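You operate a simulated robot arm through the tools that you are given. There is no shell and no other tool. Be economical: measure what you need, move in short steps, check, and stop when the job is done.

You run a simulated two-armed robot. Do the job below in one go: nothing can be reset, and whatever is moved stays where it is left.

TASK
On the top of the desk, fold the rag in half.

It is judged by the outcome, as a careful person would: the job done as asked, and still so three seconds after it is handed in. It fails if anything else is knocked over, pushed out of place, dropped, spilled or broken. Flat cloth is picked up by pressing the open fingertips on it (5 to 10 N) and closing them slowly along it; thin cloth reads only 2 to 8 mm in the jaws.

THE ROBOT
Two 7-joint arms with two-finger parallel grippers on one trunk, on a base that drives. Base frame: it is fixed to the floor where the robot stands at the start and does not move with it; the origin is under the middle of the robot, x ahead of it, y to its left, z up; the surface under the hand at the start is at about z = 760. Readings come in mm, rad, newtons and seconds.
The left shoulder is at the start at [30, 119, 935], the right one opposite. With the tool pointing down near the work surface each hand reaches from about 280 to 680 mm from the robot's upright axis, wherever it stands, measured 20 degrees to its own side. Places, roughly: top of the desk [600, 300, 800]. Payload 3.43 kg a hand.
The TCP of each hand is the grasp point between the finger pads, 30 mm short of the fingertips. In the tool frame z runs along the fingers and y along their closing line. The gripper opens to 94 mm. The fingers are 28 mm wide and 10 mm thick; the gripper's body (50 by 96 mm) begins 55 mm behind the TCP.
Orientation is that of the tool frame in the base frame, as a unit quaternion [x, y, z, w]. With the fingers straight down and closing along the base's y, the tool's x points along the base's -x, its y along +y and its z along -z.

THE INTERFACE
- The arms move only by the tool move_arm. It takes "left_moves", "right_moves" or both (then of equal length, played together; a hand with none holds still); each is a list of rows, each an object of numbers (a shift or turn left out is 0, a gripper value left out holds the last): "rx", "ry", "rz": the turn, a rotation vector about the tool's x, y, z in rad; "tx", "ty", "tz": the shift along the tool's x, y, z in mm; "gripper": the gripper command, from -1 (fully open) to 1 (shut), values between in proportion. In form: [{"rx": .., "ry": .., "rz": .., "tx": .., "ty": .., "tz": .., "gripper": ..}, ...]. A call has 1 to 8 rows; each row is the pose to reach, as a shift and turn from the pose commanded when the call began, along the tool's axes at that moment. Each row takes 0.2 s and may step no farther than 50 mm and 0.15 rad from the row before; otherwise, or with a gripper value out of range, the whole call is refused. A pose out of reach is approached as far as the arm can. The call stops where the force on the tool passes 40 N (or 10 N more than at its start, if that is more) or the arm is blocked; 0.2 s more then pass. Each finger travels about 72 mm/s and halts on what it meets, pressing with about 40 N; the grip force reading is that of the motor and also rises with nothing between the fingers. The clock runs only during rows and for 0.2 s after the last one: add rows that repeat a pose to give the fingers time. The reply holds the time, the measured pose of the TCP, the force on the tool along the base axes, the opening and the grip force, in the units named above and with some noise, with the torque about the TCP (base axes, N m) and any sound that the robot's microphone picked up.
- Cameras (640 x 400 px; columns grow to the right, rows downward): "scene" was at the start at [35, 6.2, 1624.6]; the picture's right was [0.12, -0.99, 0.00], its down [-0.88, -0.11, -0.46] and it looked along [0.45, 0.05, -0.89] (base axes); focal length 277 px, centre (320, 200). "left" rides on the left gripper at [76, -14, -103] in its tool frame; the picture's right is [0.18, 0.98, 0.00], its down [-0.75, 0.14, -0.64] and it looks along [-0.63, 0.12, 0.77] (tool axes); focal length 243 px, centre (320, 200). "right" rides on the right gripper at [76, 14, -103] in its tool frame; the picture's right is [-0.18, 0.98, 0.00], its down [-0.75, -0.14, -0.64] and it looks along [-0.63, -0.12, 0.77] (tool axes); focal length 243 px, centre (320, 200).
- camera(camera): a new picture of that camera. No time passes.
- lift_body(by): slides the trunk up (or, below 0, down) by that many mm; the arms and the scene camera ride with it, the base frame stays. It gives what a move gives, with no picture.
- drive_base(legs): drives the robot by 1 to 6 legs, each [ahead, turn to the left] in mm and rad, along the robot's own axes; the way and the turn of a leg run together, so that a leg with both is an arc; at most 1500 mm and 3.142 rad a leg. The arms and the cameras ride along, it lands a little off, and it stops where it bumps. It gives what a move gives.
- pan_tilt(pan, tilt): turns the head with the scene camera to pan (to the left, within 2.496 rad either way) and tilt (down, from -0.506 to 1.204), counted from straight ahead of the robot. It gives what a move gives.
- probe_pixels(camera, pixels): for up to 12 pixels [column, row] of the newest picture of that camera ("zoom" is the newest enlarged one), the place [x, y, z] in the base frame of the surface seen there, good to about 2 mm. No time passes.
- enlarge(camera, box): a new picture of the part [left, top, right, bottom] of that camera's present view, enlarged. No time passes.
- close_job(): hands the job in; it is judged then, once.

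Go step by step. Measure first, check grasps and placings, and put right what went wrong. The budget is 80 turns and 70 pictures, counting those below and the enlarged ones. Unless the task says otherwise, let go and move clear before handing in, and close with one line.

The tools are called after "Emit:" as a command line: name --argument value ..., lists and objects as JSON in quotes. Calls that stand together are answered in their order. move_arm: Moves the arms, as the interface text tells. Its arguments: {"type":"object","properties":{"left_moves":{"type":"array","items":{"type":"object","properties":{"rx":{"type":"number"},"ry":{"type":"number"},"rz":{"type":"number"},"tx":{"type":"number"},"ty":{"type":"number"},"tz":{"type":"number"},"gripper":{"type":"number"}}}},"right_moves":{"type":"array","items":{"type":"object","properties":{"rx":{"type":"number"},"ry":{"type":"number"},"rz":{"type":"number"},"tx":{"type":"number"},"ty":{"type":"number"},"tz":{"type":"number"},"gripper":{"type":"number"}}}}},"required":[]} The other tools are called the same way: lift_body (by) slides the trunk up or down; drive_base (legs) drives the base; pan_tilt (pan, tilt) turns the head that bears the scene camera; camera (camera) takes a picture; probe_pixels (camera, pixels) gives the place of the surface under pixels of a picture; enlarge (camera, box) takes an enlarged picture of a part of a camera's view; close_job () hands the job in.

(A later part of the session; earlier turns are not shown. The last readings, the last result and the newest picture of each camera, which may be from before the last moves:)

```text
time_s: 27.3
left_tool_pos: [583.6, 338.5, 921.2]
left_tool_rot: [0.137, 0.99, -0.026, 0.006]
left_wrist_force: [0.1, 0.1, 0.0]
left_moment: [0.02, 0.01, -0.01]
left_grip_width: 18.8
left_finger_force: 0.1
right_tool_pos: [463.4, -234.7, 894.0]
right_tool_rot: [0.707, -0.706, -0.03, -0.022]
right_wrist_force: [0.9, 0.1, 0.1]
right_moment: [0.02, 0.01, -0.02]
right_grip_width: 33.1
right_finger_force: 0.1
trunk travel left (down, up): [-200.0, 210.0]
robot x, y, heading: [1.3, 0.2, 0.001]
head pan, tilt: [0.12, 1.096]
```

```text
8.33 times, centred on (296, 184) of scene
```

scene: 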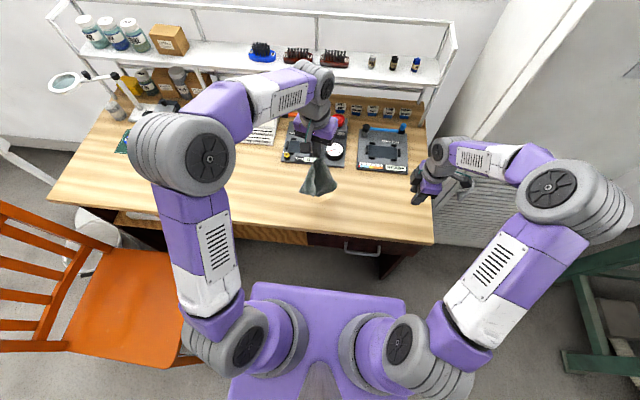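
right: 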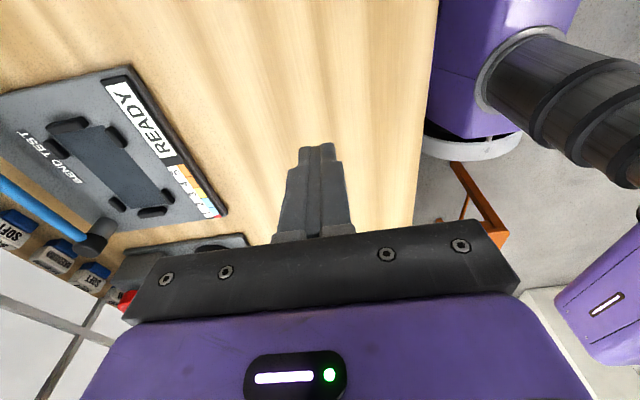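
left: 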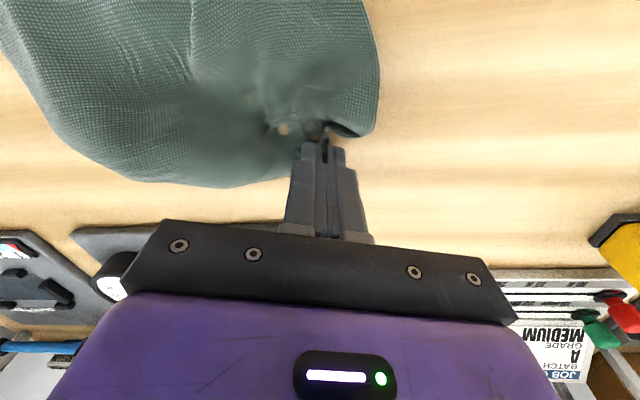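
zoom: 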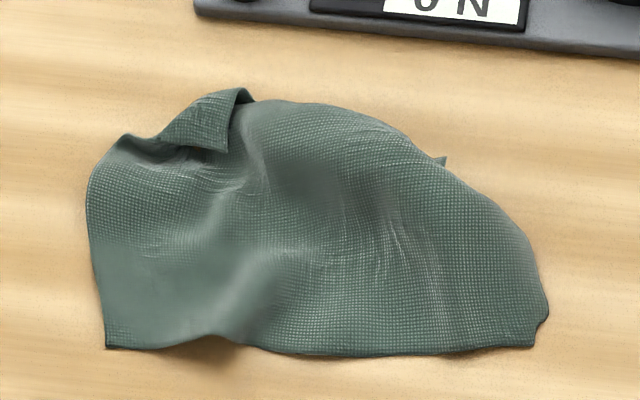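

The upper-right corner is rolled under and the upper-left one is folded over. The remaining free edge, corners (447,229) and (471,53), is clean. I'll lift the rag by those two corners like a curtain so everything drops free, then lay it flat. First I bring the hands over and correct their small tilts.

Emit:
move_arm --left_moves '[{"tx": 13, "ty": -28, "tz": 13, "rx": -0.01, "ry": 0.007, "gripper": 0.49}, {"tx": 27, "ty": -57, "tz": 27, "rx": -0.022, "ry": 0.015}, {"tx": 41, "ty": -86, "tz": 41, "rx": -0.033, "ry": 0.022}, {"tx": 55.3, "ty": -114.6, "tz": 54.5, "rx": -0.044, "ry": 0.03}, {"tx": 55.3, "ty": -114.6, "tz": 54.5, "rx": -0.044, "ry": 0.03}, {"tx": 55.3, "ty": -114.6, "tz": 54.5, "rx": -0.044, "ry": 0.03}, {"tx": 55.3, "ty": -114.6, "tz": 54.5, "rx": -0.044, "ry": 0.03}, {"tx": 55.3, "ty": -114.6, "tz": 54.5, "rx": -0.044, "ry": 0.03}]' --right_moves '[{"tx": -29, "ty": -3, "tz": 5, "rx": 0.001, "ry": 0.01, "rz": -0.02, "gripper": 0.49}, {"tx": -58, "ty": -6, "tz": 10, "rx": 0.003, "ry": 0.02, "rz": -0.035}, {"tx": -87, "ty": -9, "tz": 15, "rx": 0.004, "ry": 0.03, "rz": -0.05}, {"tx": -116, "ty": -12, "tz": 20, "rx": 0.006, "ry": 0.04, "rz": -0.07}, {"tx": -145, "ty": -15, "tz": 25, "rx": 0.008, "ry": 0.05, "rz": -0.09}, {"tx": -174, "ty": -18, "tz": 30, "rx": 0.01, "ry": 0.06, "rz": -0.11}, {"tx": -203, "ty": -20, "tz": 35, "rx": 0.011, "ry": 0.07, "rz": -0.125}, {"tx": -232, "ty": -22.3, "tz": 40.9, "rx": 0.011, "ry": 0.073, "rz": -0.13}]'

Emit:
move_arm --left_moves '[{"rz": 0.146}, {"rz": 0.292}, {"rz": 0.438}, {"rz": 0.585}, {"rz": 0.731}, {"rz": 0.877}, {"rz": 1.02}, {"rz": 1.169}]'

```text
time_s: 29.1
left_tool_pos: [500.1, 242.2, 871.1]
left_tool_rot: [0.137, 0.991, -0.001, -0.007]
left_wrist_force: [0.9, 0.6, -0.3]
left_moment: [-0.02, 0.02, 0.0]
left_grip_width: 24.1
left_finger_force: 0.1
right_tool_pos: [486.0, -2.4, 871.8]
right_tool_rot: [0.752, -0.659, 0.001, -0.003]
right_wrist_force: [-0.4, -0.7, 0.6]
right_moment: [-0.02, 0.01, -0.01]
right_grip_width: 23.9
right_finger_force: 0.1
trunk travel left (down, up): [-200.0, 210.0]
robot x, y, heading: [-0.1, 4.6, -0.0]
head pan, tilt: [0.12, 1.096]
```

```text
time_s: 30.9
left_tool_pos: [499.5, 241.7, 870.6]
left_tool_rot: [0.662, 0.75, -0.004, -0.004]
left_wrist_force: [1.2, 0.6, 0.5]
left_moment: [0.0, 0.01, -0.03]
left_grip_width: 24.1
left_finger_force: 0.1
right_tool_pos: [485.6, -2.6, 871.7]
right_tool_rot: [0.752, -0.66, 0.001, -0.003]
right_wrist_force: [0.4, 0.3, -0.3]
right_moment: [0.02, -0.03, 0.02]
right_grip_width: 23.8
right_finger_force: 0.1
trunk travel left (down, up): [-200.0, 210.0]
robot x, y, heading: [1.9, -3.1, 0.001]
head pan, tilt: [0.12, 1.096]
```

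Orientations are good. I'll move both hands over the free edge with the tips about 10 mm above the desk.

Emit:
move_arm --left_moves '[{"tx": -9, "ty": -12, "tz": 5}, {"tx": -18, "ty": -24, "tz": 15}, {"tx": -26.7, "ty": -36.6, "tz": 30}, {"tx": -26.7, "ty": -36.6, "tz": 50}, {"tx": -26.7, "ty": -36.6, "tz": 65}, {"tx": -26.7, "ty": -36.6, "tz": 70.6}, {"tx": -26.7, "ty": -36.6, "tz": 70.6}]' --right_moves '[{"tx": -25, "ty": -3, "tz": 5}, {"tx": -50, "ty": -6, "tz": 15}, {"tx": -76.9, "ty": -9.5, "tz": 30}, {"tx": -76.9, "ty": -9.5, "tz": 50}, {"tx": -76.9, "ty": -9.5, "tz": 65}, {"tx": -76.9, "ty": -9.5, "tz": 71.7}, {"tx": -76.9, "ty": -9.5, "tz": 71.7}]'

Emit:
camera --camera "left"

Emit:
camera --camera "right"

```text
time_s: 32.5
left_tool_pos: [464.8, 211.0, 802.6]
left_tool_rot: [0.661, 0.75, -0.005, -0.005]
left_wrist_force: [0.1, -0.1, 0.7]
left_moment: [-0.02, -0.01, 0.01]
left_grip_width: 24.2
left_finger_force: 0.1
right_tool_pos: [484.6, 76.1, 800.2]
right_tool_rot: [0.752, -0.66, 0.001, -0.002]
right_wrist_force: [-0.1, 0.8, 0.6]
right_moment: [-0.02, -0.01, 0.0]
right_grip_width: 24.0
right_finger_force: 0.0
trunk travel left (down, up): [-200.0, 210.0]
robot x, y, heading: [0.7, -2.6, -0.001]
head pan, tilt: [0.12, 1.096]
```

```text
32 pictures are left
```

left: 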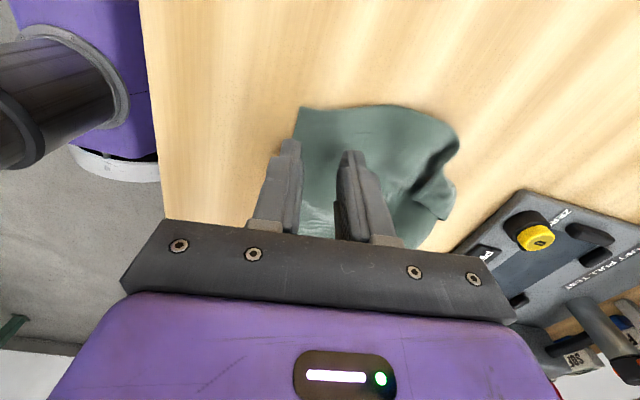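

```text
31 pictures are left
```

right: 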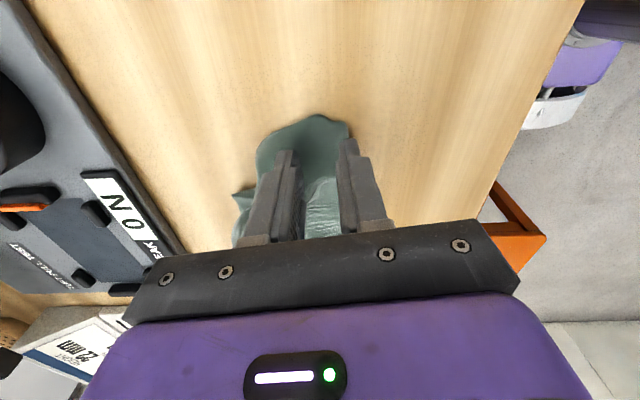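

Both fingers straddle the free edge. I'll shift the right hand 8 mm toward its corner and ease both down to contact.

Emit:
move_arm --left_moves '[{"tz": 4}, {"tz": 8}, {"tz": 10.5}, {"tz": 11.5}, {"tz": 11.5}]' --right_moves '[{"tx": 8}, {"tx": 8, "tz": 5}, {"tx": 8, "tz": 7}, {"tx": 8, "tz": 8}, {"tx": 8, "tz": 8}]'

```text
time_s: 33.7
left_tool_pos: [465.4, 210.3, 792.1]
left_tool_rot: [0.662, 0.75, -0.004, -0.004]
left_wrist_force: [-0.9, 1.7, 8.1]
left_moment: [0.07, 0.0, 0.04]
left_grip_width: 23.6
left_finger_force: 0.1
right_tool_pos: [485.9, 69.4, 792.5]
right_tool_rot: [0.752, -0.659, 0.001, -0.005]
right_wrist_force: [0.1, -1.7, 1.9]
right_moment: [-0.04, 0.04, 0.0]
right_grip_width: 23.7
right_finger_force: 0.0
trunk travel left (down, up): [-200.0, 210.0]
robot x, y, heading: [-0.3, -2.1, 0.002]
head pan, tilt: [0.12, 1.096]
```

Left presses with 8 N, right with 2 N. I'll lower the right another 0.8 mm and close both slowly.

Emit:
move_arm --left_moves '[{"tz": 0}, {"gripper": 0.55}, {"gripper": 0.62}, {"gripper": 0.69}, {"gripper": 0.76}, {"gripper": 0.83}, {"gripper": 0.9}, {"gripper": 0.95}]' --right_moves '[{"tz": 0.9}, {"tz": 0.9, "gripper": 0.55}, {"tz": 0.9, "gripper": 0.62}, {"tz": 0.9, "gripper": 0.69}, {"tz": 0.9, "gripper": 0.76}, {"tz": 0.9, "gripper": 0.83}, {"tz": 0.9, "gripper": 0.9}, {"tz": 0.9, "gripper": 0.95}]'

Emit:
move_arm --left_moves '[{"gripper": 1}, {"gripper": 1}, {"gripper": 1}, {"tz": -10}, {"tz": -25}, {"tz": -40}, {"tz": -55}, {"tz": -70}]' --right_moves '[{"gripper": 1}, {"gripper": 1}, {"gripper": 1}, {"tz": -10}, {"tz": -25}, {"tz": -40}, {"tz": -55}, {"tz": -70}]'

Emit:
enlarge --camera "scene" --box '[240, 130, 400, 230]'

Emit:
camera --camera "right"

```text
time_s: 35.5
left_tool_pos: [464.4, 210.2, 792.8]
left_tool_rot: [0.661, 0.75, -0.004, -0.004]
left_wrist_force: [-0.8, -0.6, 6.4]
left_moment: [0.01, 0.02, -0.01]
left_grip_width: 2.0
left_finger_force: 0.1
right_tool_pos: [486.2, 68.2, 791.1]
right_tool_rot: [0.751, -0.66, 0.001, -0.004]
right_wrist_force: [-0.5, 0.4, 16.4]
right_moment: [-0.13, 0.0, -0.03]
right_grip_width: 1.8
right_finger_force: 0.2
trunk travel left (down, up): [-200.0, 210.0]
robot x, y, heading: [0.9, 1.2, 0.002]
head pan, tilt: [0.12, 1.096]
```

```text
time_s: 37.3
left_tool_pos: [465.8, 210.9, 861.9]
left_tool_rot: [0.661, 0.75, -0.004, -0.004]
left_wrist_force: [0.3, 0.4, 0.2]
left_moment: [-0.03, -0.01, -0.02]
left_grip_width: 0.0
left_finger_force: 33.0
right_tool_pos: [486.7, 68.2, 861.4]
right_tool_rot: [0.752, -0.66, 0.0, -0.003]
right_wrist_force: [0.2, -0.6, -0.3]
right_moment: [-0.01, 0.01, 0.0]
right_grip_width: 0.0
right_finger_force: 32.8
trunk travel left (down, up): [-200.0, 210.0]
robot x, y, heading: [-0.1, -2.4, 0.002]
head pan, tilt: [0.12, 1.096]
```

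```text
4.00 times, centred on (320, 180) of scene
```

zoom: 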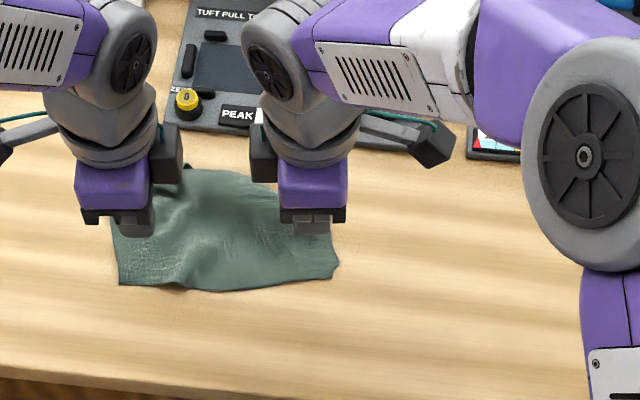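

```text
29 pictures are left
```

right: 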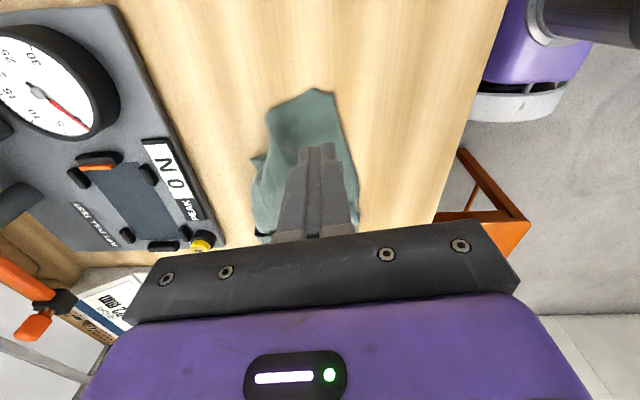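

Both jaws shut at 0 mm, so the bite was too shallow and the cloth slipped out. I'll re-measure the free edge and try again with a wider opening fully on the cloth.

Emit:
probe_pixels --camera "zoom" --pixels '[[121, 282], [150, 283], [185, 289], [230, 290], [280, 283], [325, 277], [335, 262], [329, 240]]'

```text
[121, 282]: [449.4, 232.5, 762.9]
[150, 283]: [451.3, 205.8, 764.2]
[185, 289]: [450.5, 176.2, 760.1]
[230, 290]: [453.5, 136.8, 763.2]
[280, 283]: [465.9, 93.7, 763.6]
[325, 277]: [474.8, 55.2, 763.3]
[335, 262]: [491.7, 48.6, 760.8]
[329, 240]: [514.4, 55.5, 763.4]
```

The edge is at x≈451 (y 211) and x≈471 (y 75). I'll set the jaws to 30 mm, shift inward so both fingers land on cloth, and descend.

Emit:
move_arm --left_moves '[{"tx": -1.4, "ty": 10.9, "gripper": 0.36}, {"tx": -1.4, "ty": 10.9, "tz": 20}, {"tx": -1.4, "ty": 10.9, "tz": 45}, {"tx": -1.4, "ty": 10.9, "tz": 60}, {"tx": -1.4, "ty": 10.9, "tz": 67}, {"tx": -1.4, "ty": 10.9, "tz": 70}, {"tx": -1.4, "ty": 10.9, "tz": 70}]' --right_moves '[{"tx": -5.7, "ty": -10.3, "gripper": 0.36}, {"tx": -5.7, "ty": -10.3, "tz": 20}, {"tx": -5.7, "ty": -10.3, "tz": 45}, {"tx": -5.7, "ty": -10.3, "tz": 60}, {"tx": -5.7, "ty": -10.3, "tz": 67}, {"tx": -5.7, "ty": -10.3, "tz": 69.5}, {"tx": -5.7, "ty": -10.3, "tz": 69.5}]'

```text
time_s: 38.9
left_tool_pos: [476.8, 210.2, 791.3]
left_tool_rot: [0.661, 0.75, -0.003, -0.004]
left_wrist_force: [-0.7, -0.9, 5.6]
left_moment: [0.0, -0.06, -0.02]
left_grip_width: 30.1
left_finger_force: 0.1
right_tool_pos: [495.4, 73.6, 792.0]
right_tool_rot: [0.751, -0.66, 0.001, -0.004]
right_wrist_force: [1.3, -0.2, 6.0]
right_moment: [0.06, -0.12, -0.01]
right_grip_width: 30.0
right_finger_force: 0.1
trunk travel left (down, up): [-200.0, 210.0]
robot x, y, heading: [0.2, -1.0, -0.001]
head pan, tilt: [0.12, 1.096]
```

Both press with about 6 N. I'll add a touch more force and close slowly.

Emit:
move_arm --left_moves '[{"tz": 0.4, "gripper": 0.4}, {"tz": 0.4, "gripper": 0.48}, {"tz": 0.4, "gripper": 0.56}, {"tz": 0.4, "gripper": 0.64}, {"tz": 0.4, "gripper": 0.72}, {"tz": 0.4, "gripper": 0.8}, {"tz": 0.4, "gripper": 0.87}, {"tz": 0.4, "gripper": 0.92}]' --right_moves '[{"tz": 0.3, "gripper": 0.4}, {"tz": 0.3, "gripper": 0.48}, {"tz": 0.3, "gripper": 0.56}, {"tz": 0.3, "gripper": 0.64}, {"tz": 0.3, "gripper": 0.72}, {"tz": 0.3, "gripper": 0.8}, {"tz": 0.3, "gripper": 0.87}, {"tz": 0.3, "gripper": 0.92}]'

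Emit:
move_arm --left_moves '[{"gripper": 1}, {"gripper": 1}, {"gripper": 1}]' --right_moves '[{"gripper": 1}, {"gripper": 1}, {"gripper": 1}]'

```text
time_s: 40.7
left_tool_pos: [476.6, 210.4, 791.0]
left_tool_rot: [0.662, 0.75, -0.004, -0.003]
left_wrist_force: [0.8, -0.6, 10.9]
left_moment: [0.05, 0.05, 0.02]
left_grip_width: 4.5
left_finger_force: 5.8
right_tool_pos: [494.8, 75.0, 792.1]
right_tool_rot: [0.751, -0.66, 0.001, -0.004]
right_wrist_force: [1.1, -0.3, 13.4]
right_moment: [0.14, -0.08, 0.0]
right_grip_width: 4.1
right_finger_force: 0.8
trunk travel left (down, up): [-200.0, 210.0]
robot x, y, heading: [0.8, 5.7, 0.003]
head pan, tilt: [0.12, 1.096]
```

```text
time_s: 41.5
left_tool_pos: [475.8, 210.1, 791.3]
left_tool_rot: [0.661, 0.751, -0.004, -0.003]
left_wrist_force: [0.2, -0.8, 12.6]
left_moment: [0.0, 0.0, -0.03]
left_grip_width: 1.9
left_finger_force: 36.5
right_tool_pos: [493.4, 74.4, 792.9]
right_tool_rot: [0.752, -0.659, 0.001, -0.003]
right_wrist_force: [2.1, 1.1, 13.4]
right_moment: [0.11, -0.12, -0.02]
right_grip_width: 1.8
right_finger_force: 36.1
trunk travel left (down, up): [-200.0, 210.0]
robot x, y, heading: [0.3, 2.3, 0.004]
head pan, tilt: [0.12, 1.096]
```

Both jaws hold cloth (1.9 and 1.8 mm). I'll lift 150 mm so it hangs like a curtain.

Emit:
move_arm --left_moves '[{"tz": -15}, {"tz": -35}, {"tz": -55}, {"tz": -75}, {"tz": -95}, {"tz": -115}, {"tz": -135}, {"tz": -150}]' --right_moves '[{"tz": -15}, {"tz": -35}, {"tz": -55}, {"tz": -75}, {"tz": -95}, {"tz": -115}, {"tz": -135}, {"tz": -150}]'

Emit:
enlarge --camera "scene" --box '[240, 130, 400, 230]'

Emit:
camera --camera "right"

Emit:
camera --camera "left"

```text
time_s: 43.3
left_tool_pos: [477.6, 210.9, 940.3]
left_tool_rot: [0.661, 0.75, -0.004, -0.004]
left_wrist_force: [-0.4, 0.1, 0.3]
left_moment: [-0.04, -0.04, -0.01]
left_grip_width: 2.0
left_finger_force: 36.4
right_tool_pos: [494.5, 73.9, 941.5]
right_tool_rot: [0.752, -0.659, 0.001, -0.003]
right_wrist_force: [-0.1, -0.1, 0.2]
right_moment: [-0.02, -0.02, -0.01]
right_grip_width: 1.9
right_finger_force: 35.9
trunk travel left (down, up): [-200.0, 210.0]
robot x, y, heading: [-0.7, 0.4, 0.0]
head pan, tilt: [0.12, 1.096]
```

```text
4.00 times, centred on (320, 180) of scene
```

zoom: 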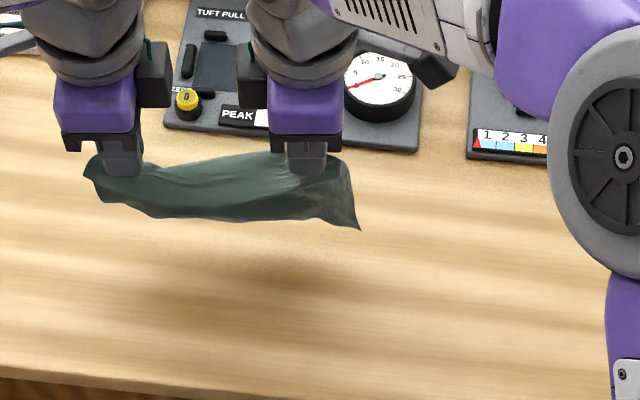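

```text
27 pictures are left
```

right: 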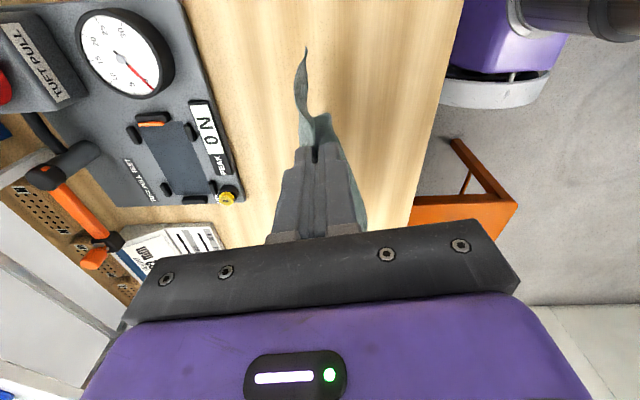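

```text
26 pictures are left
```

left: 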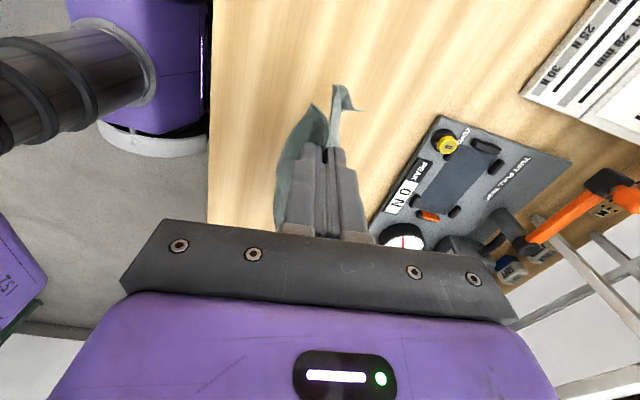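

The rag hangs as a clean curtain from both hands. I'll measure its bottom edge before laying it flat.

Emit:
probe_pixels --camera "zoom" --pixels '[[155, 215], [200, 217], [250, 220], [310, 219], [357, 226], [90, 172], [110, 200], [345, 190]]'

```text
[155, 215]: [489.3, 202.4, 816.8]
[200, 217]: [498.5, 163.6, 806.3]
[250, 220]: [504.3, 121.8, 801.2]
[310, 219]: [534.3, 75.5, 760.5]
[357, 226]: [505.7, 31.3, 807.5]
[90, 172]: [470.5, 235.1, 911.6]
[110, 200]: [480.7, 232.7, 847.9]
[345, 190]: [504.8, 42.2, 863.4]
```

The bottom hangs 108 mm below the tips. I'll carry it 50 mm forward, lower 45 mm so the bottom touches, then lay it toward the robot.

Emit:
move_arm --left_moves '[{"ty": 12}, {"ty": 25}, {"ty": 38, "tz": 10}, {"ty": 50, "tz": 20}, {"ty": 50, "tz": 32}, {"ty": 50, "tz": 44}, {"ty": 50, "tz": 47}, {"ty": 50, "tz": 47}]' --right_moves '[{"ty": -12}, {"ty": -25}, {"ty": -38, "tz": 10}, {"ty": -50, "tz": 20}, {"ty": -50, "tz": 32}, {"ty": -50, "tz": 44}, {"ty": -50, "tz": 47}, {"ty": -50, "tz": 47}]'

Emit:
move_arm --left_moves '[{"ty": -25, "tz": 4}, {"ty": -45, "tz": 11}, {"ty": -66, "tz": 24}, {"ty": -84, "tz": 41}, {"ty": -97, "tz": 61}, {"ty": -105, "tz": 81}, {"ty": -110, "tz": 94}, {"ty": -112, "tz": 98}]' --right_moves '[{"ty": 25, "tz": 4}, {"ty": 45, "tz": 11}, {"ty": 66, "tz": 24}, {"ty": 84, "tz": 41}, {"ty": 97, "tz": 61}, {"ty": 105, "tz": 81}, {"ty": 110, "tz": 94}, {"ty": 112, "tz": 98}]'

Emit:
enlarge --camera "scene" --box '[240, 130, 400, 230]'

Emit:
camera --camera "left"

Emit:
camera --camera "right"

```text
time_s: 45.1
left_tool_pos: [528.1, 218.2, 893.0]
left_tool_rot: [0.661, 0.75, -0.004, -0.004]
left_wrist_force: [-0.4, -0.1, -0.3]
left_moment: [0.0, -0.06, -0.03]
left_grip_width: 1.9
left_finger_force: 36.4
right_tool_pos: [545.3, 81.4, 894.1]
right_tool_rot: [0.752, -0.659, 0.0, -0.004]
right_wrist_force: [1.0, -0.1, 1.0]
right_moment: [0.02, 0.0, -0.01]
right_grip_width: 2.0
right_finger_force: 36.4
trunk travel left (down, up): [-200.0, 210.0]
robot x, y, heading: [-4.0, 0.3, 0.003]
head pan, tilt: [0.12, 1.096]
```

```text
time_s: 46.9
left_tool_pos: [417.2, 203.3, 798.0]
left_tool_rot: [0.661, 0.751, -0.005, -0.004]
left_wrist_force: [0.5, -0.7, -0.5]
left_moment: [0.03, -0.02, -0.05]
left_grip_width: 1.7
left_finger_force: 36.2
right_tool_pos: [435.7, 68.8, 795.3]
right_tool_rot: [0.752, -0.66, 0.001, -0.003]
right_wrist_force: [0.0, 0.6, 0.4]
right_moment: [0.01, 0.0, 0.01]
right_grip_width: 1.9
right_finger_force: 36.3
trunk travel left (down, up): [-200.0, 210.0]
robot x, y, heading: [1.0, 1.7, -0.002]
head pan, tilt: [0.12, 1.096]
```

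```text
4.00 times, centred on (320, 180) of scene
```

zoom: 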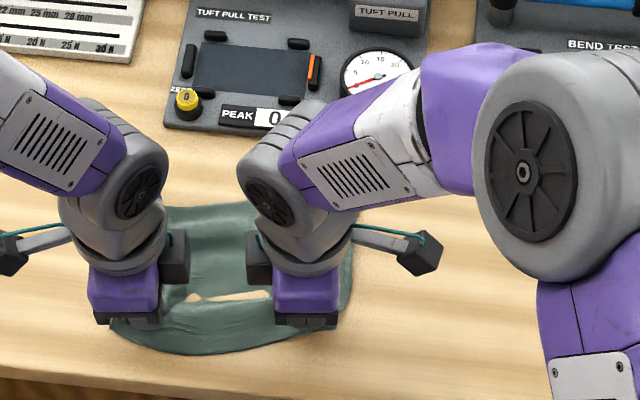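

```text
24 pictures are left
```

left: 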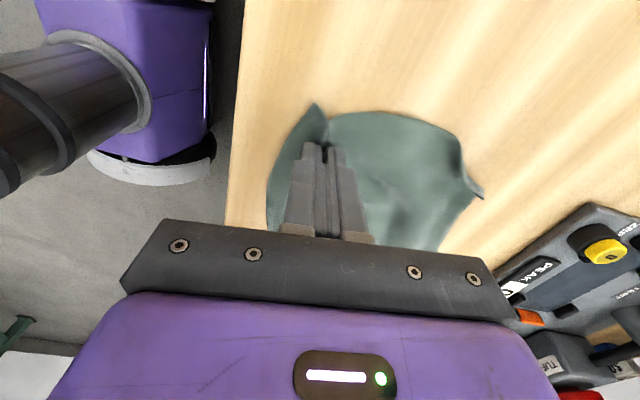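

```text
23 pictures are left
```

right: 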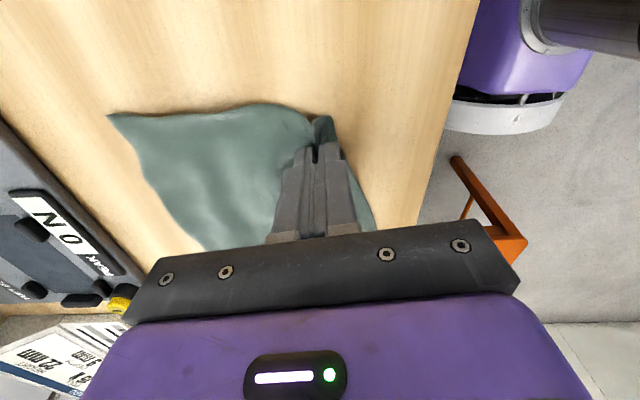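

The rag is now laid out flat, with both hands still holding the near edge. I'll measure the far corners (right picture (112,118), left picture (478,192)) and edges for the fold.

Emit:
probe_pixels --camera "right" --pixels '[[112, 119], [150, 180], [200, 238], [200, 113], [355, 190]]'

Emit:
probe_pixels --camera "left" --pixels '[[476, 190], [460, 205], [440, 240], [458, 145], [316, 108], [272, 190]]'

Emit:
probe_pixels --camera "zoom" --pixels '[[170, 210], [205, 208], [250, 205], [135, 338], [180, 350], [230, 350], [300, 335], [325, 328], [230, 297], [220, 330]]'

```text
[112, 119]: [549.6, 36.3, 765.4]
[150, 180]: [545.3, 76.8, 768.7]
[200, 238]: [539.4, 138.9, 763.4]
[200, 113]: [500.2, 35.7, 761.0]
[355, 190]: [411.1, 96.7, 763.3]
```

```text
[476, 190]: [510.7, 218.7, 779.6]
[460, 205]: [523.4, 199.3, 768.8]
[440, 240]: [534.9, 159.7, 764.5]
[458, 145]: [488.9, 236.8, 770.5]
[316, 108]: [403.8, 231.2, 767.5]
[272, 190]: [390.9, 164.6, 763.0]
```

```text
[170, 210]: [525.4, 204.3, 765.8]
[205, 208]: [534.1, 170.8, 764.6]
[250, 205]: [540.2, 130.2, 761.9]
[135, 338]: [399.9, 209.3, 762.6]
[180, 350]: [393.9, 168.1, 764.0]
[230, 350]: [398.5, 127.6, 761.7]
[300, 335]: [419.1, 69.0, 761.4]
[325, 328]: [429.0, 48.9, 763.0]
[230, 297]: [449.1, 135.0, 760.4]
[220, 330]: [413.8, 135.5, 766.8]
```

Flat with hem about 18 mm in front of the pinch; only the far-left corner (left picture (476,190), z≈780) is curled up. Before folding I'll let go with the left hand, press that corner outward and flat, and then regrasp.

Emit:
move_arm --left_moves '[{"tz": 5}, {"tz": 5, "gripper": 0.8}, {"tz": 5, "gripper": 0.65}, {"tz": 5, "gripper": 0.65}, {"tz": -10}, {"tz": -40}, {"ty": 30, "tz": -45, "gripper": 1}, {"ty": 70, "tz": -40}]'

Emit:
camera --camera "left"

```text
time_s: 48.7
left_tool_pos: [486.1, 210.4, 835.0]
left_tool_rot: [0.661, 0.75, -0.005, -0.005]
left_wrist_force: [-0.4, 0.9, 0.2]
left_moment: [-0.01, 0.04, 0.0]
left_grip_width: 0.2
left_finger_force: 33.3
right_tool_pos: [435.1, 67.2, 794.2]
right_tool_rot: [0.751, -0.66, 0.001, -0.002]
right_wrist_force: [0.1, -0.6, 1.2]
right_moment: [0.0, -0.03, 0.01]
right_grip_width: 2.2
right_finger_force: 36.6
trunk travel left (down, up): [-200.0, 210.0]
robot x, y, heading: [-0.9, 1.0, 0.003]
head pan, tilt: [0.12, 1.096]
```

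```text
22 pictures are left
```

left: 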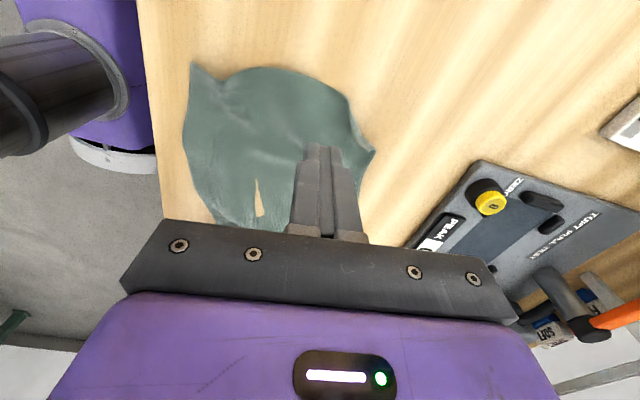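

The left side released cleanly. I'll measure the curled corner near left-picture (372,152).

Emit:
probe_pixels --camera "left" --pixels '[[371, 152], [355, 125], [345, 98], [360, 180], [355, 145], [340, 130], [190, 68], [300, 75], [258, 195]]'

Emit:
enlarge --camera "left" --box '[260, 50, 420, 190]'

```text
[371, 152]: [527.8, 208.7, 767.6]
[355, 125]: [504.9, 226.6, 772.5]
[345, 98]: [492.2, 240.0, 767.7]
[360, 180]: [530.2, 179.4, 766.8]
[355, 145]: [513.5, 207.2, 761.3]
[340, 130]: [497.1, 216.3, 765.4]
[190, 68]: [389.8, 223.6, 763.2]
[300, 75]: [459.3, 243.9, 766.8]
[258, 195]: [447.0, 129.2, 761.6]
```

```text
2.86 times, centred on (340, 120) of left
```

zoom: 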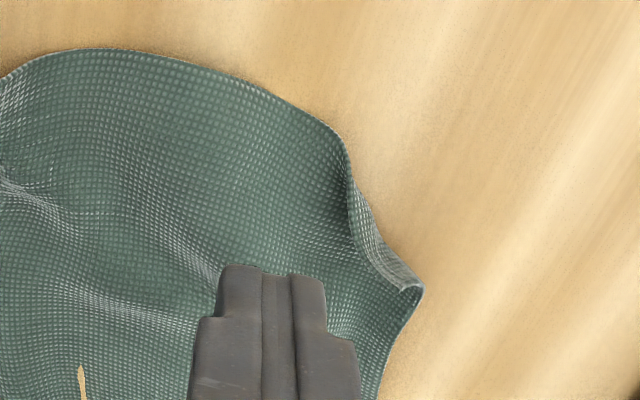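

Only the corner edge between (492,240) and (528,209) is curled. I'll touch down just inside it and sweep outward with closed fingertips.

Emit:
move_arm --left_moves '[{"tx": 2.6, "ty": 11.4, "tz": 25}, {"tx": 2.6, "ty": 11.4, "tz": 40}, {"tx": 10, "ty": 21, "tz": 42}, {"tx": 17, "ty": 31, "tz": 43}, {"tx": 24, "ty": 41, "tz": 43}, {"tx": 30, "ty": 50, "tz": 43}, {"tx": 36, "ty": 58, "tz": 20}, {"tx": 40, "ty": 60, "tz": -15}]'

Emit:
enlarge --camera "left" --box '[100, 0, 420, 200]'

```text
time_s: 50.5
left_tool_pos: [539.3, 256.6, 848.3]
left_tool_rot: [0.662, 0.749, -0.004, -0.004]
left_wrist_force: [-0.6, -0.5, 0.4]
left_moment: [0.01, -0.03, -0.04]
left_grip_width: 0.1
left_finger_force: 33.0
right_tool_pos: [434.0, 66.8, 794.8]
right_tool_rot: [0.752, -0.659, 0.0, -0.003]
right_wrist_force: [-0.1, -0.5, -0.3]
right_moment: [0.0, -0.02, -0.01]
right_grip_width: 2.3
right_finger_force: 36.8
trunk travel left (down, up): [-200.0, 210.0]
robot x, y, heading: [-0.9, 2.9, 0.004]
head pan, tilt: [0.12, 1.096]
```

```text
2.00 times, centred on (260, 100) of left
```

zoom: 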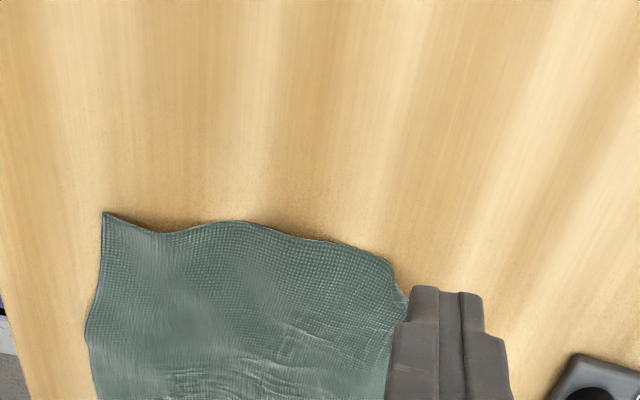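

The corner is flat now. I'll measure the near-left edge for the regrasp.

Emit:
probe_pixels --camera "zoom" --pixels '[[106, 216], [99, 260], [92, 310], [90, 340], [97, 390], [245, 225], [388, 268], [396, 300], [392, 345]]'

```text
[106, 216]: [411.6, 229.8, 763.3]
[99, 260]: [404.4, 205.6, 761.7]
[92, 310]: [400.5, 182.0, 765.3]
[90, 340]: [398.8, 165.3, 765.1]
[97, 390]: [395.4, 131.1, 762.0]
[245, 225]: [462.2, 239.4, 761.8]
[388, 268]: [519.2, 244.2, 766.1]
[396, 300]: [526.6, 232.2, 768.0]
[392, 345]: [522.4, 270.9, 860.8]
```

The near-left corner is at (412,230) and the edge at (405,207). I'll move the left hand to the edge with 30 mm jaws and touch down.

Emit:
move_arm --left_moves '[{"tx": -9, "ty": -35, "tz": -5, "gripper": 0.36}, {"tx": -18, "ty": -70}, {"tx": -26, "ty": -95, "tz": 10}, {"tx": -31.7, "ty": -113.8, "tz": 25}, {"tx": -31.7, "ty": -113.8, "tz": 42}, {"tx": -31.7, "ty": -113.8, "tz": 52}, {"tx": -31.7, "ty": -113.8, "tz": 56}, {"tx": -31.7, "ty": -113.8, "tz": 56}]'

```text
time_s: 52.3
left_tool_pos: [429.0, 212.5, 794.3]
left_tool_rot: [0.661, 0.75, -0.005, -0.003]
left_wrist_force: [-0.5, -0.6, 0.3]
left_moment: [-0.01, -0.02, -0.01]
left_grip_width: 30.1
left_finger_force: 0.1
right_tool_pos: [434.5, 67.7, 793.3]
right_tool_rot: [0.752, -0.66, 0.001, -0.002]
right_wrist_force: [-0.5, 0.7, 0.8]
right_moment: [-0.02, -0.03, -0.02]
right_grip_width: 1.9
right_finger_force: 37.0
trunk travel left (down, up): [-200.0, 210.0]
robot x, y, heading: [-1.3, 2.7, 0.0]
head pan, tilt: [0.12, 1.096]
```

Emit:
move_arm --left_moves '[{"tz": 1}, {"tz": 2}, {"tz": 2.7}, {"tz": 2.7}]'

```text
time_s: 53.3
left_tool_pos: [430.8, 212.7, 791.6]
left_tool_rot: [0.661, 0.75, -0.004, -0.004]
left_wrist_force: [-0.3, -0.4, 2.8]
left_moment: [0.05, -0.04, 0.0]
left_grip_width: 30.0
left_finger_force: 0.0
right_tool_pos: [434.4, 68.6, 794.7]
right_tool_rot: [0.752, -0.659, 0.001, -0.003]
right_wrist_force: [1.0, 0.6, 0.4]
right_moment: [-0.03, 0.0, -0.01]
right_grip_width: 2.0
right_finger_force: 36.9
trunk travel left (down, up): [-200.0, 210.0]
robot x, y, heading: [-0.7, -1.5, 0.002]
head pan, tilt: [0.12, 1.096]
```

Left contact is 2.8 N. I'll press 0.7 mm further and close slowly.

Emit:
move_arm --left_moves '[{"tz": 0.7}, {"tz": 0.7, "gripper": 0.45}, {"tz": 0.7, "gripper": 0.54}, {"tz": 0.7, "gripper": 0.63}, {"tz": 0.7, "gripper": 0.72}, {"tz": 0.7, "gripper": 0.8}, {"tz": 0.7, "gripper": 0.87}, {"tz": 0.7, "gripper": 0.92}]'

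Emit:
move_arm --left_moves '[{"gripper": 1}, {"gripper": 1}, {"gripper": 1}, {"tz": -6}]'

```text
time_s: 55.1
left_tool_pos: [430.7, 213.0, 790.9]
left_tool_rot: [0.661, 0.75, -0.004, -0.003]
left_wrist_force: [0.4, -0.7, 10.5]
left_moment: [0.01, -0.05, 0.0]
left_grip_width: 4.7
left_finger_force: 1.0
right_tool_pos: [434.9, 67.5, 794.2]
right_tool_rot: [0.752, -0.659, 0.001, -0.003]
right_wrist_force: [0.5, -0.4, 0.4]
right_moment: [-0.03, 0.0, -0.01]
right_grip_width: 1.9
right_finger_force: 37.4
trunk travel left (down, up): [-200.0, 210.0]
robot x, y, heading: [0.1, -2.1, 0.0]
head pan, tilt: [0.12, 1.096]
```

```text
time_s: 56.1
left_tool_pos: [429.8, 212.0, 795.4]
left_tool_rot: [0.661, 0.75, -0.006, -0.004]
left_wrist_force: [-0.7, 0.9, 0.2]
left_moment: [-0.01, 0.0, 0.0]
left_grip_width: 2.0
left_finger_force: 36.7
right_tool_pos: [434.0, 66.3, 794.3]
right_tool_rot: [0.752, -0.659, 0.001, -0.002]
right_wrist_force: [0.3, -0.5, 0.6]
right_moment: [0.0, 0.02, -0.01]
right_grip_width: 1.7
right_finger_force: 36.5
trunk travel left (down, up): [-200.0, 210.0]
robot x, y, heading: [-1.0, 0.5, 0.001]
head pan, tilt: [0.12, 1.096]
```

Both hands hold. I'll peel the rag up along the reverse arc so it hangs from the hands, with the left 10 mm lower because its grip is deeper.

Emit:
move_arm --left_moves '[{"ty": 2, "tz": -4}, {"ty": 6, "tz": -15}, {"ty": 13, "tz": -33}, {"ty": 25, "tz": -51}, {"ty": 41, "tz": -66}, {"ty": 61, "tz": -79}, {"ty": 82, "tz": -86}, {"ty": 98, "tz": -90}]' --right_moves '[{"ty": -2, "tz": -4}, {"ty": -7, "tz": -17}, {"ty": -15, "tz": -37}, {"ty": -28, "tz": -57}, {"ty": -46, "tz": -74}, {"ty": -68, "tz": -88}, {"ty": -90, "tz": -95}, {"ty": -110, "tz": -100}]'

Emit:
move_arm --left_moves '[{"tz": -15}, {"tz": -30}, {"ty": -15, "tz": -35}, {"ty": -30, "tz": -35}, {"ty": -48, "tz": -35}, {"ty": -66, "tz": -35}, {"ty": -80, "tz": -35}, {"ty": -80, "tz": -35}]' --right_moves '[{"tz": -15}, {"tz": -30}, {"ty": 15, "tz": -35}, {"ty": 30, "tz": -35}, {"ty": 48, "tz": -35}, {"ty": 66, "tz": -35}, {"ty": 80, "tz": -35}, {"ty": 80, "tz": -35}]'

Emit:
enlarge --camera "scene" --box '[240, 130, 400, 230]'

Emit:
camera --camera "left"

```text
time_s: 57.9
left_tool_pos: [530.1, 223.6, 885.7]
left_tool_rot: [0.662, 0.75, -0.004, -0.004]
left_wrist_force: [0.4, 0.3, 0.8]
left_moment: [0.01, -0.01, 0.02]
left_grip_width: 2.2
left_finger_force: 37.2
right_tool_pos: [543.6, 81.1, 895.9]
right_tool_rot: [0.752, -0.659, 0.001, -0.001]
right_wrist_force: [0.1, -0.6, 0.2]
right_moment: [0.0, 0.03, -0.03]
right_grip_width: 1.8
right_finger_force: 37.1
trunk travel left (down, up): [-200.0, 210.0]
robot x, y, heading: [3.4, -4.1, 0.0]
head pan, tilt: [0.12, 1.096]
```

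```text
time_s: 59.7
left_tool_pos: [449.5, 216.4, 922.1]
left_tool_rot: [0.661, 0.75, -0.004, -0.004]
left_wrist_force: [-0.5, 0.5, -0.2]
left_moment: [0.0, 0.0, 0.0]
left_grip_width: 2.0
left_finger_force: 37.0
right_tool_pos: [463.7, 71.1, 931.2]
right_tool_rot: [0.752, -0.659, 0.001, -0.002]
right_wrist_force: [-0.6, 0.0, -0.5]
right_moment: [-0.01, 0.01, 0.04]
right_grip_width: 2.0
right_finger_force: 36.4
trunk travel left (down, up): [-200.0, 210.0]
robot x, y, heading: [0.8, 0.2, -0.001]
head pan, tilt: [0.12, 1.096]
```

```text
4.00 times, centred on (320, 180) of scene
```

zoom: 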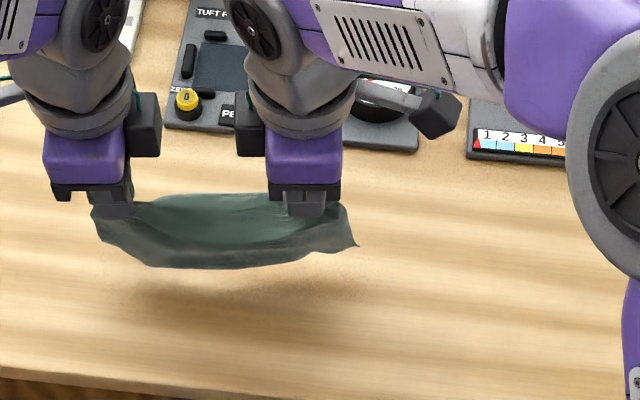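

```text
18 pictures are left
```

left: 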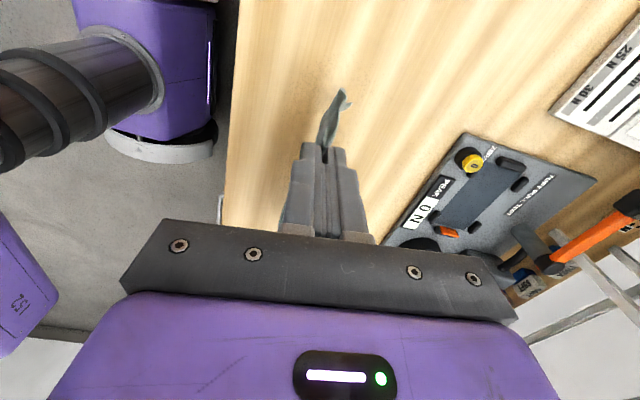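

The curtain hangs well, with a slight bow in the middle. I'll measure its bottom edge, then spread the hands 3 mm each.

Emit:
probe_pixels --camera "zoom" --pixels '[[130, 253], [160, 266], [200, 266], [250, 264], [300, 254], [352, 244], [240, 210], [180, 240]]'

Emit:
move_arm --left_moves '[{"tx": 2}, {"tx": 3.5}, {"tx": 3.5}]' --right_moves '[{"tx": 2}, {"tx": 3.5}, {"tx": 3.5}]'

```text
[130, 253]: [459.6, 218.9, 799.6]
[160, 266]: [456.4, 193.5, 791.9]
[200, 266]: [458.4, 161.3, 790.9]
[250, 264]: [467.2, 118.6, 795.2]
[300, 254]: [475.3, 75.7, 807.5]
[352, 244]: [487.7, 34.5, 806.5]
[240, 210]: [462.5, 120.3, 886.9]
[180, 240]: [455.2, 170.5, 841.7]
```

```text
time_s: 60.5
left_tool_pos: [449.4, 218.0, 921.5]
left_tool_rot: [0.661, 0.75, -0.005, -0.004]
left_wrist_force: [0.3, -1.0, 0.9]
left_moment: [0.0, -0.02, -0.03]
left_grip_width: 2.3
left_finger_force: 37.1
right_tool_pos: [463.6, 67.5, 931.3]
right_tool_rot: [0.752, -0.659, 0.001, -0.003]
right_wrist_force: [0.5, -0.2, 0.5]
right_moment: [0.0, 0.02, 0.02]
right_grip_width: 2.3
right_finger_force: 36.6
trunk travel left (down, up): [-200.0, 210.0]
robot x, y, heading: [-1.0, -0.6, -0.002]
head pan, tilt: [0.12, 1.096]
```

The bottom edge hangs 91–97 mm below the tips. I'll lower 47 mm until it touches, then move forward and down together to lay the lower half; I'll stop there to check.

Emit:
move_arm --left_moves '[{"tz": 12}, {"tz": 24}, {"tz": 36}, {"tz": 44}, {"tz": 47}, {"tz": 47}]' --right_moves '[{"tz": 12}, {"tz": 24}, {"tz": 36}, {"tz": 44}, {"tz": 47}, {"tz": 47}]'

Emit:
move_arm --left_moves '[{"ty": 8, "tz": 6}, {"ty": 16, "tz": 13}, {"ty": 25, "tz": 20}, {"ty": 33, "tz": 28}, {"ty": 41, "tz": 36}, {"ty": 49, "tz": 43}, {"ty": 58, "tz": 51}, {"ty": 66, "tz": 57}]' --right_moves '[{"ty": -8, "tz": 7}, {"ty": -16, "tz": 15}, {"ty": -25, "tz": 23}, {"ty": -33, "tz": 31}, {"ty": -41, "tz": 40}, {"ty": -49, "tz": 48}, {"ty": -58, "tz": 57}, {"ty": -66, "tz": 64}]'

Emit:
enlarge --camera "scene" --box '[240, 130, 400, 230]'

Emit:
camera --camera "right"

```text
time_s: 61.9
left_tool_pos: [449.7, 219.4, 875.9]
left_tool_rot: [0.661, 0.75, -0.005, -0.004]
left_wrist_force: [0.4, 0.2, 0.3]
left_moment: [-0.02, 0.01, -0.06]
left_grip_width: 1.7
left_finger_force: 36.5
right_tool_pos: [465.2, 66.4, 882.5]
right_tool_rot: [0.752, -0.659, 0.001, -0.003]
right_wrist_force: [-0.6, 0.8, -0.6]
right_moment: [0.03, 0.02, -0.01]
right_grip_width: 1.9
right_finger_force: 36.7
trunk travel left (down, up): [-200.0, 210.0]
robot x, y, heading: [4.1, -0.3, 0.0]
head pan, tilt: [0.12, 1.096]
```

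```text
time_s: 63.7
left_tool_pos: [513.0, 226.6, 816.9]
left_tool_rot: [0.661, 0.75, -0.004, -0.004]
left_wrist_force: [-0.8, -0.5, -0.2]
left_moment: [0.0, 0.01, -0.02]
left_grip_width: 2.2
left_finger_force: 36.3
right_tool_pos: [531.3, 76.8, 820.2]
right_tool_rot: [0.752, -0.659, 0.002, -0.002]
right_wrist_force: [0.4, 0.0, 0.2]
right_moment: [0.01, 0.01, 0.05]
right_grip_width: 2.0
right_finger_force: 37.0
trunk travel left (down, up): [-200.0, 210.0]
robot x, y, heading: [0.1, 1.8, -0.005]
head pan, tilt: [0.12, 1.096]
```

```text
4.00 times, centred on (320, 180) of scene
```

zoom: 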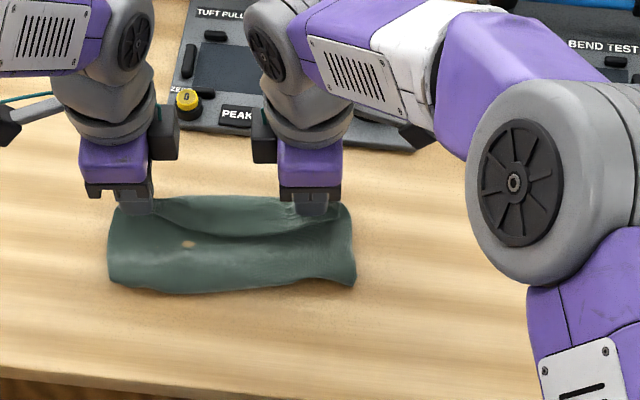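

```text
16 pictures are left
```

right: 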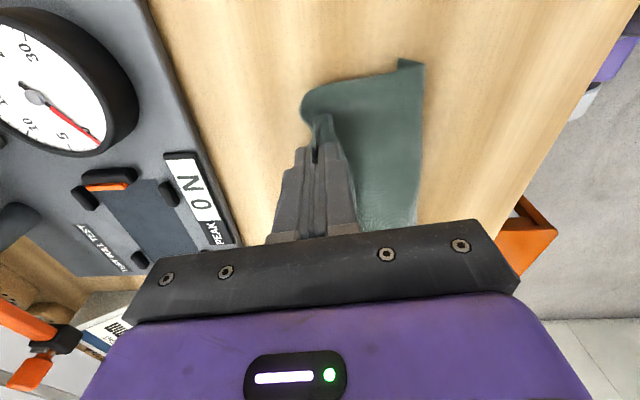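

The lower half lies flat with the fold forming behind the fingertips. I'll measure the bottom edge and the fold position.

Emit:
probe_pixels --camera "zoom" --pixels '[[110, 282], [150, 288], [200, 291], [250, 286], [300, 278], [352, 284], [108, 235], [230, 200], [350, 210]]'

Emit:
probe_pixels --camera "right" --pixels '[[420, 68], [420, 160], [305, 105], [340, 88], [380, 130]]'

```text
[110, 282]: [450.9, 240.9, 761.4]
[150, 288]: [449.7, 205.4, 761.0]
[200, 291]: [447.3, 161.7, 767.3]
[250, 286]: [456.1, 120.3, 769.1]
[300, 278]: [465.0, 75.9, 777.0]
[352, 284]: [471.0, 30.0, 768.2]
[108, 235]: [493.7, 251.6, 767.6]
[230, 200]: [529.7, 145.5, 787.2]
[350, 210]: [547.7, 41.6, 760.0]
```

```text
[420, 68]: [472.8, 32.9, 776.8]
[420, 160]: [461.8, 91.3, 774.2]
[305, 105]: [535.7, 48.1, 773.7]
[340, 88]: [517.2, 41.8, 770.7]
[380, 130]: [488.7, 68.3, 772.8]
```

Bottom edge line: (451,241) to (471,30). I'll bring the hands back toward it and down: left 15 mm and right 26 mm, to allow for their different hems.

Emit:
move_arm --left_moves '[{"ty": -3, "tz": 3}, {"ty": -6, "tz": 7}, {"ty": -9, "tz": 11}, {"ty": -12, "tz": 15}, {"ty": -14, "tz": 19}, {"ty": -15, "tz": 22}, {"ty": -15, "tz": 23}]' --right_moves '[{"ty": 6, "tz": 3}, {"ty": 12, "tz": 7}, {"ty": 17, "tz": 11}, {"ty": 21, "tz": 15}, {"ty": 24, "tz": 20}, {"ty": 26, "tz": 24}, {"ty": 26, "tz": 26}]'

Emit:
enlarge --camera "scene" --box '[240, 130, 400, 230]'

```text
time_s: 65.3
left_tool_pos: [500.0, 223.2, 796.6]
left_tool_rot: [0.661, 0.75, -0.005, -0.003]
left_wrist_force: [0.4, -2.7, 6.3]
left_moment: [-0.1, -0.04, 0.0]
left_grip_width: 2.2
left_finger_force: 36.6
right_tool_pos: [504.2, 72.6, 793.8]
right_tool_rot: [0.752, -0.659, 0.001, -0.003]
right_wrist_force: [-1.1, 0.9, 2.4]
right_moment: [0.07, -0.04, 0.03]
right_grip_width: 2.3
right_finger_force: 36.5
trunk travel left (down, up): [-200.0, 210.0]
robot x, y, heading: [-3.3, 1.1, 0.0]
head pan, tilt: [0.12, 1.096]
```

```text
4.00 times, centred on (320, 180) of scene
```

zoom: 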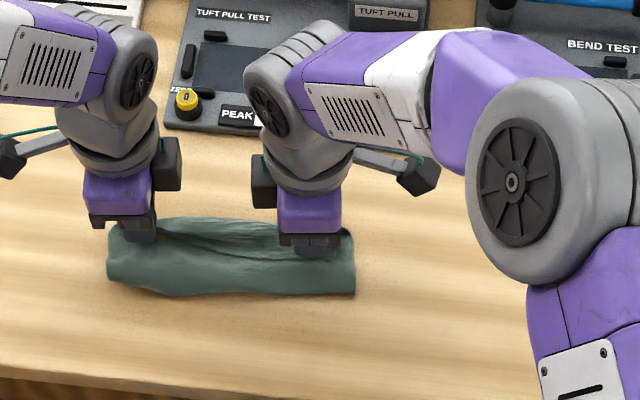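

Both tips now rest on the cloth. I'll check from the wrist cameras where the top hem lies.

Emit:
camera --camera "left"

Emit:
camera --camera "right"

```text
14 pictures are left
```

left: 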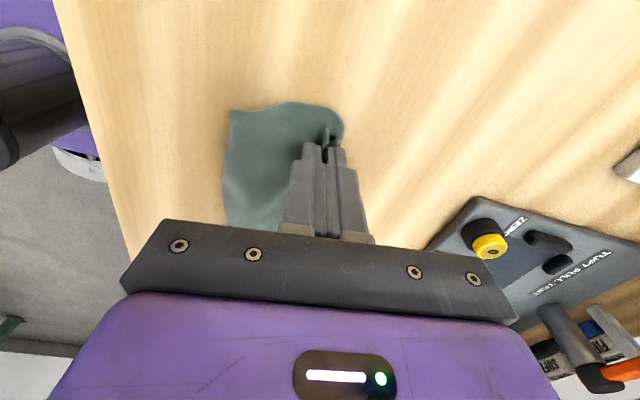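

```text
13 pictures are left
```

right: 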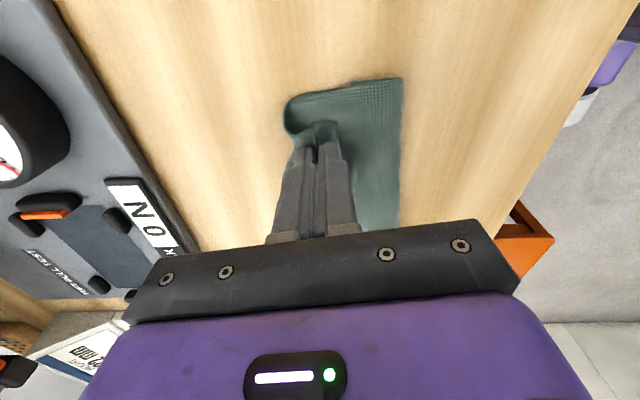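

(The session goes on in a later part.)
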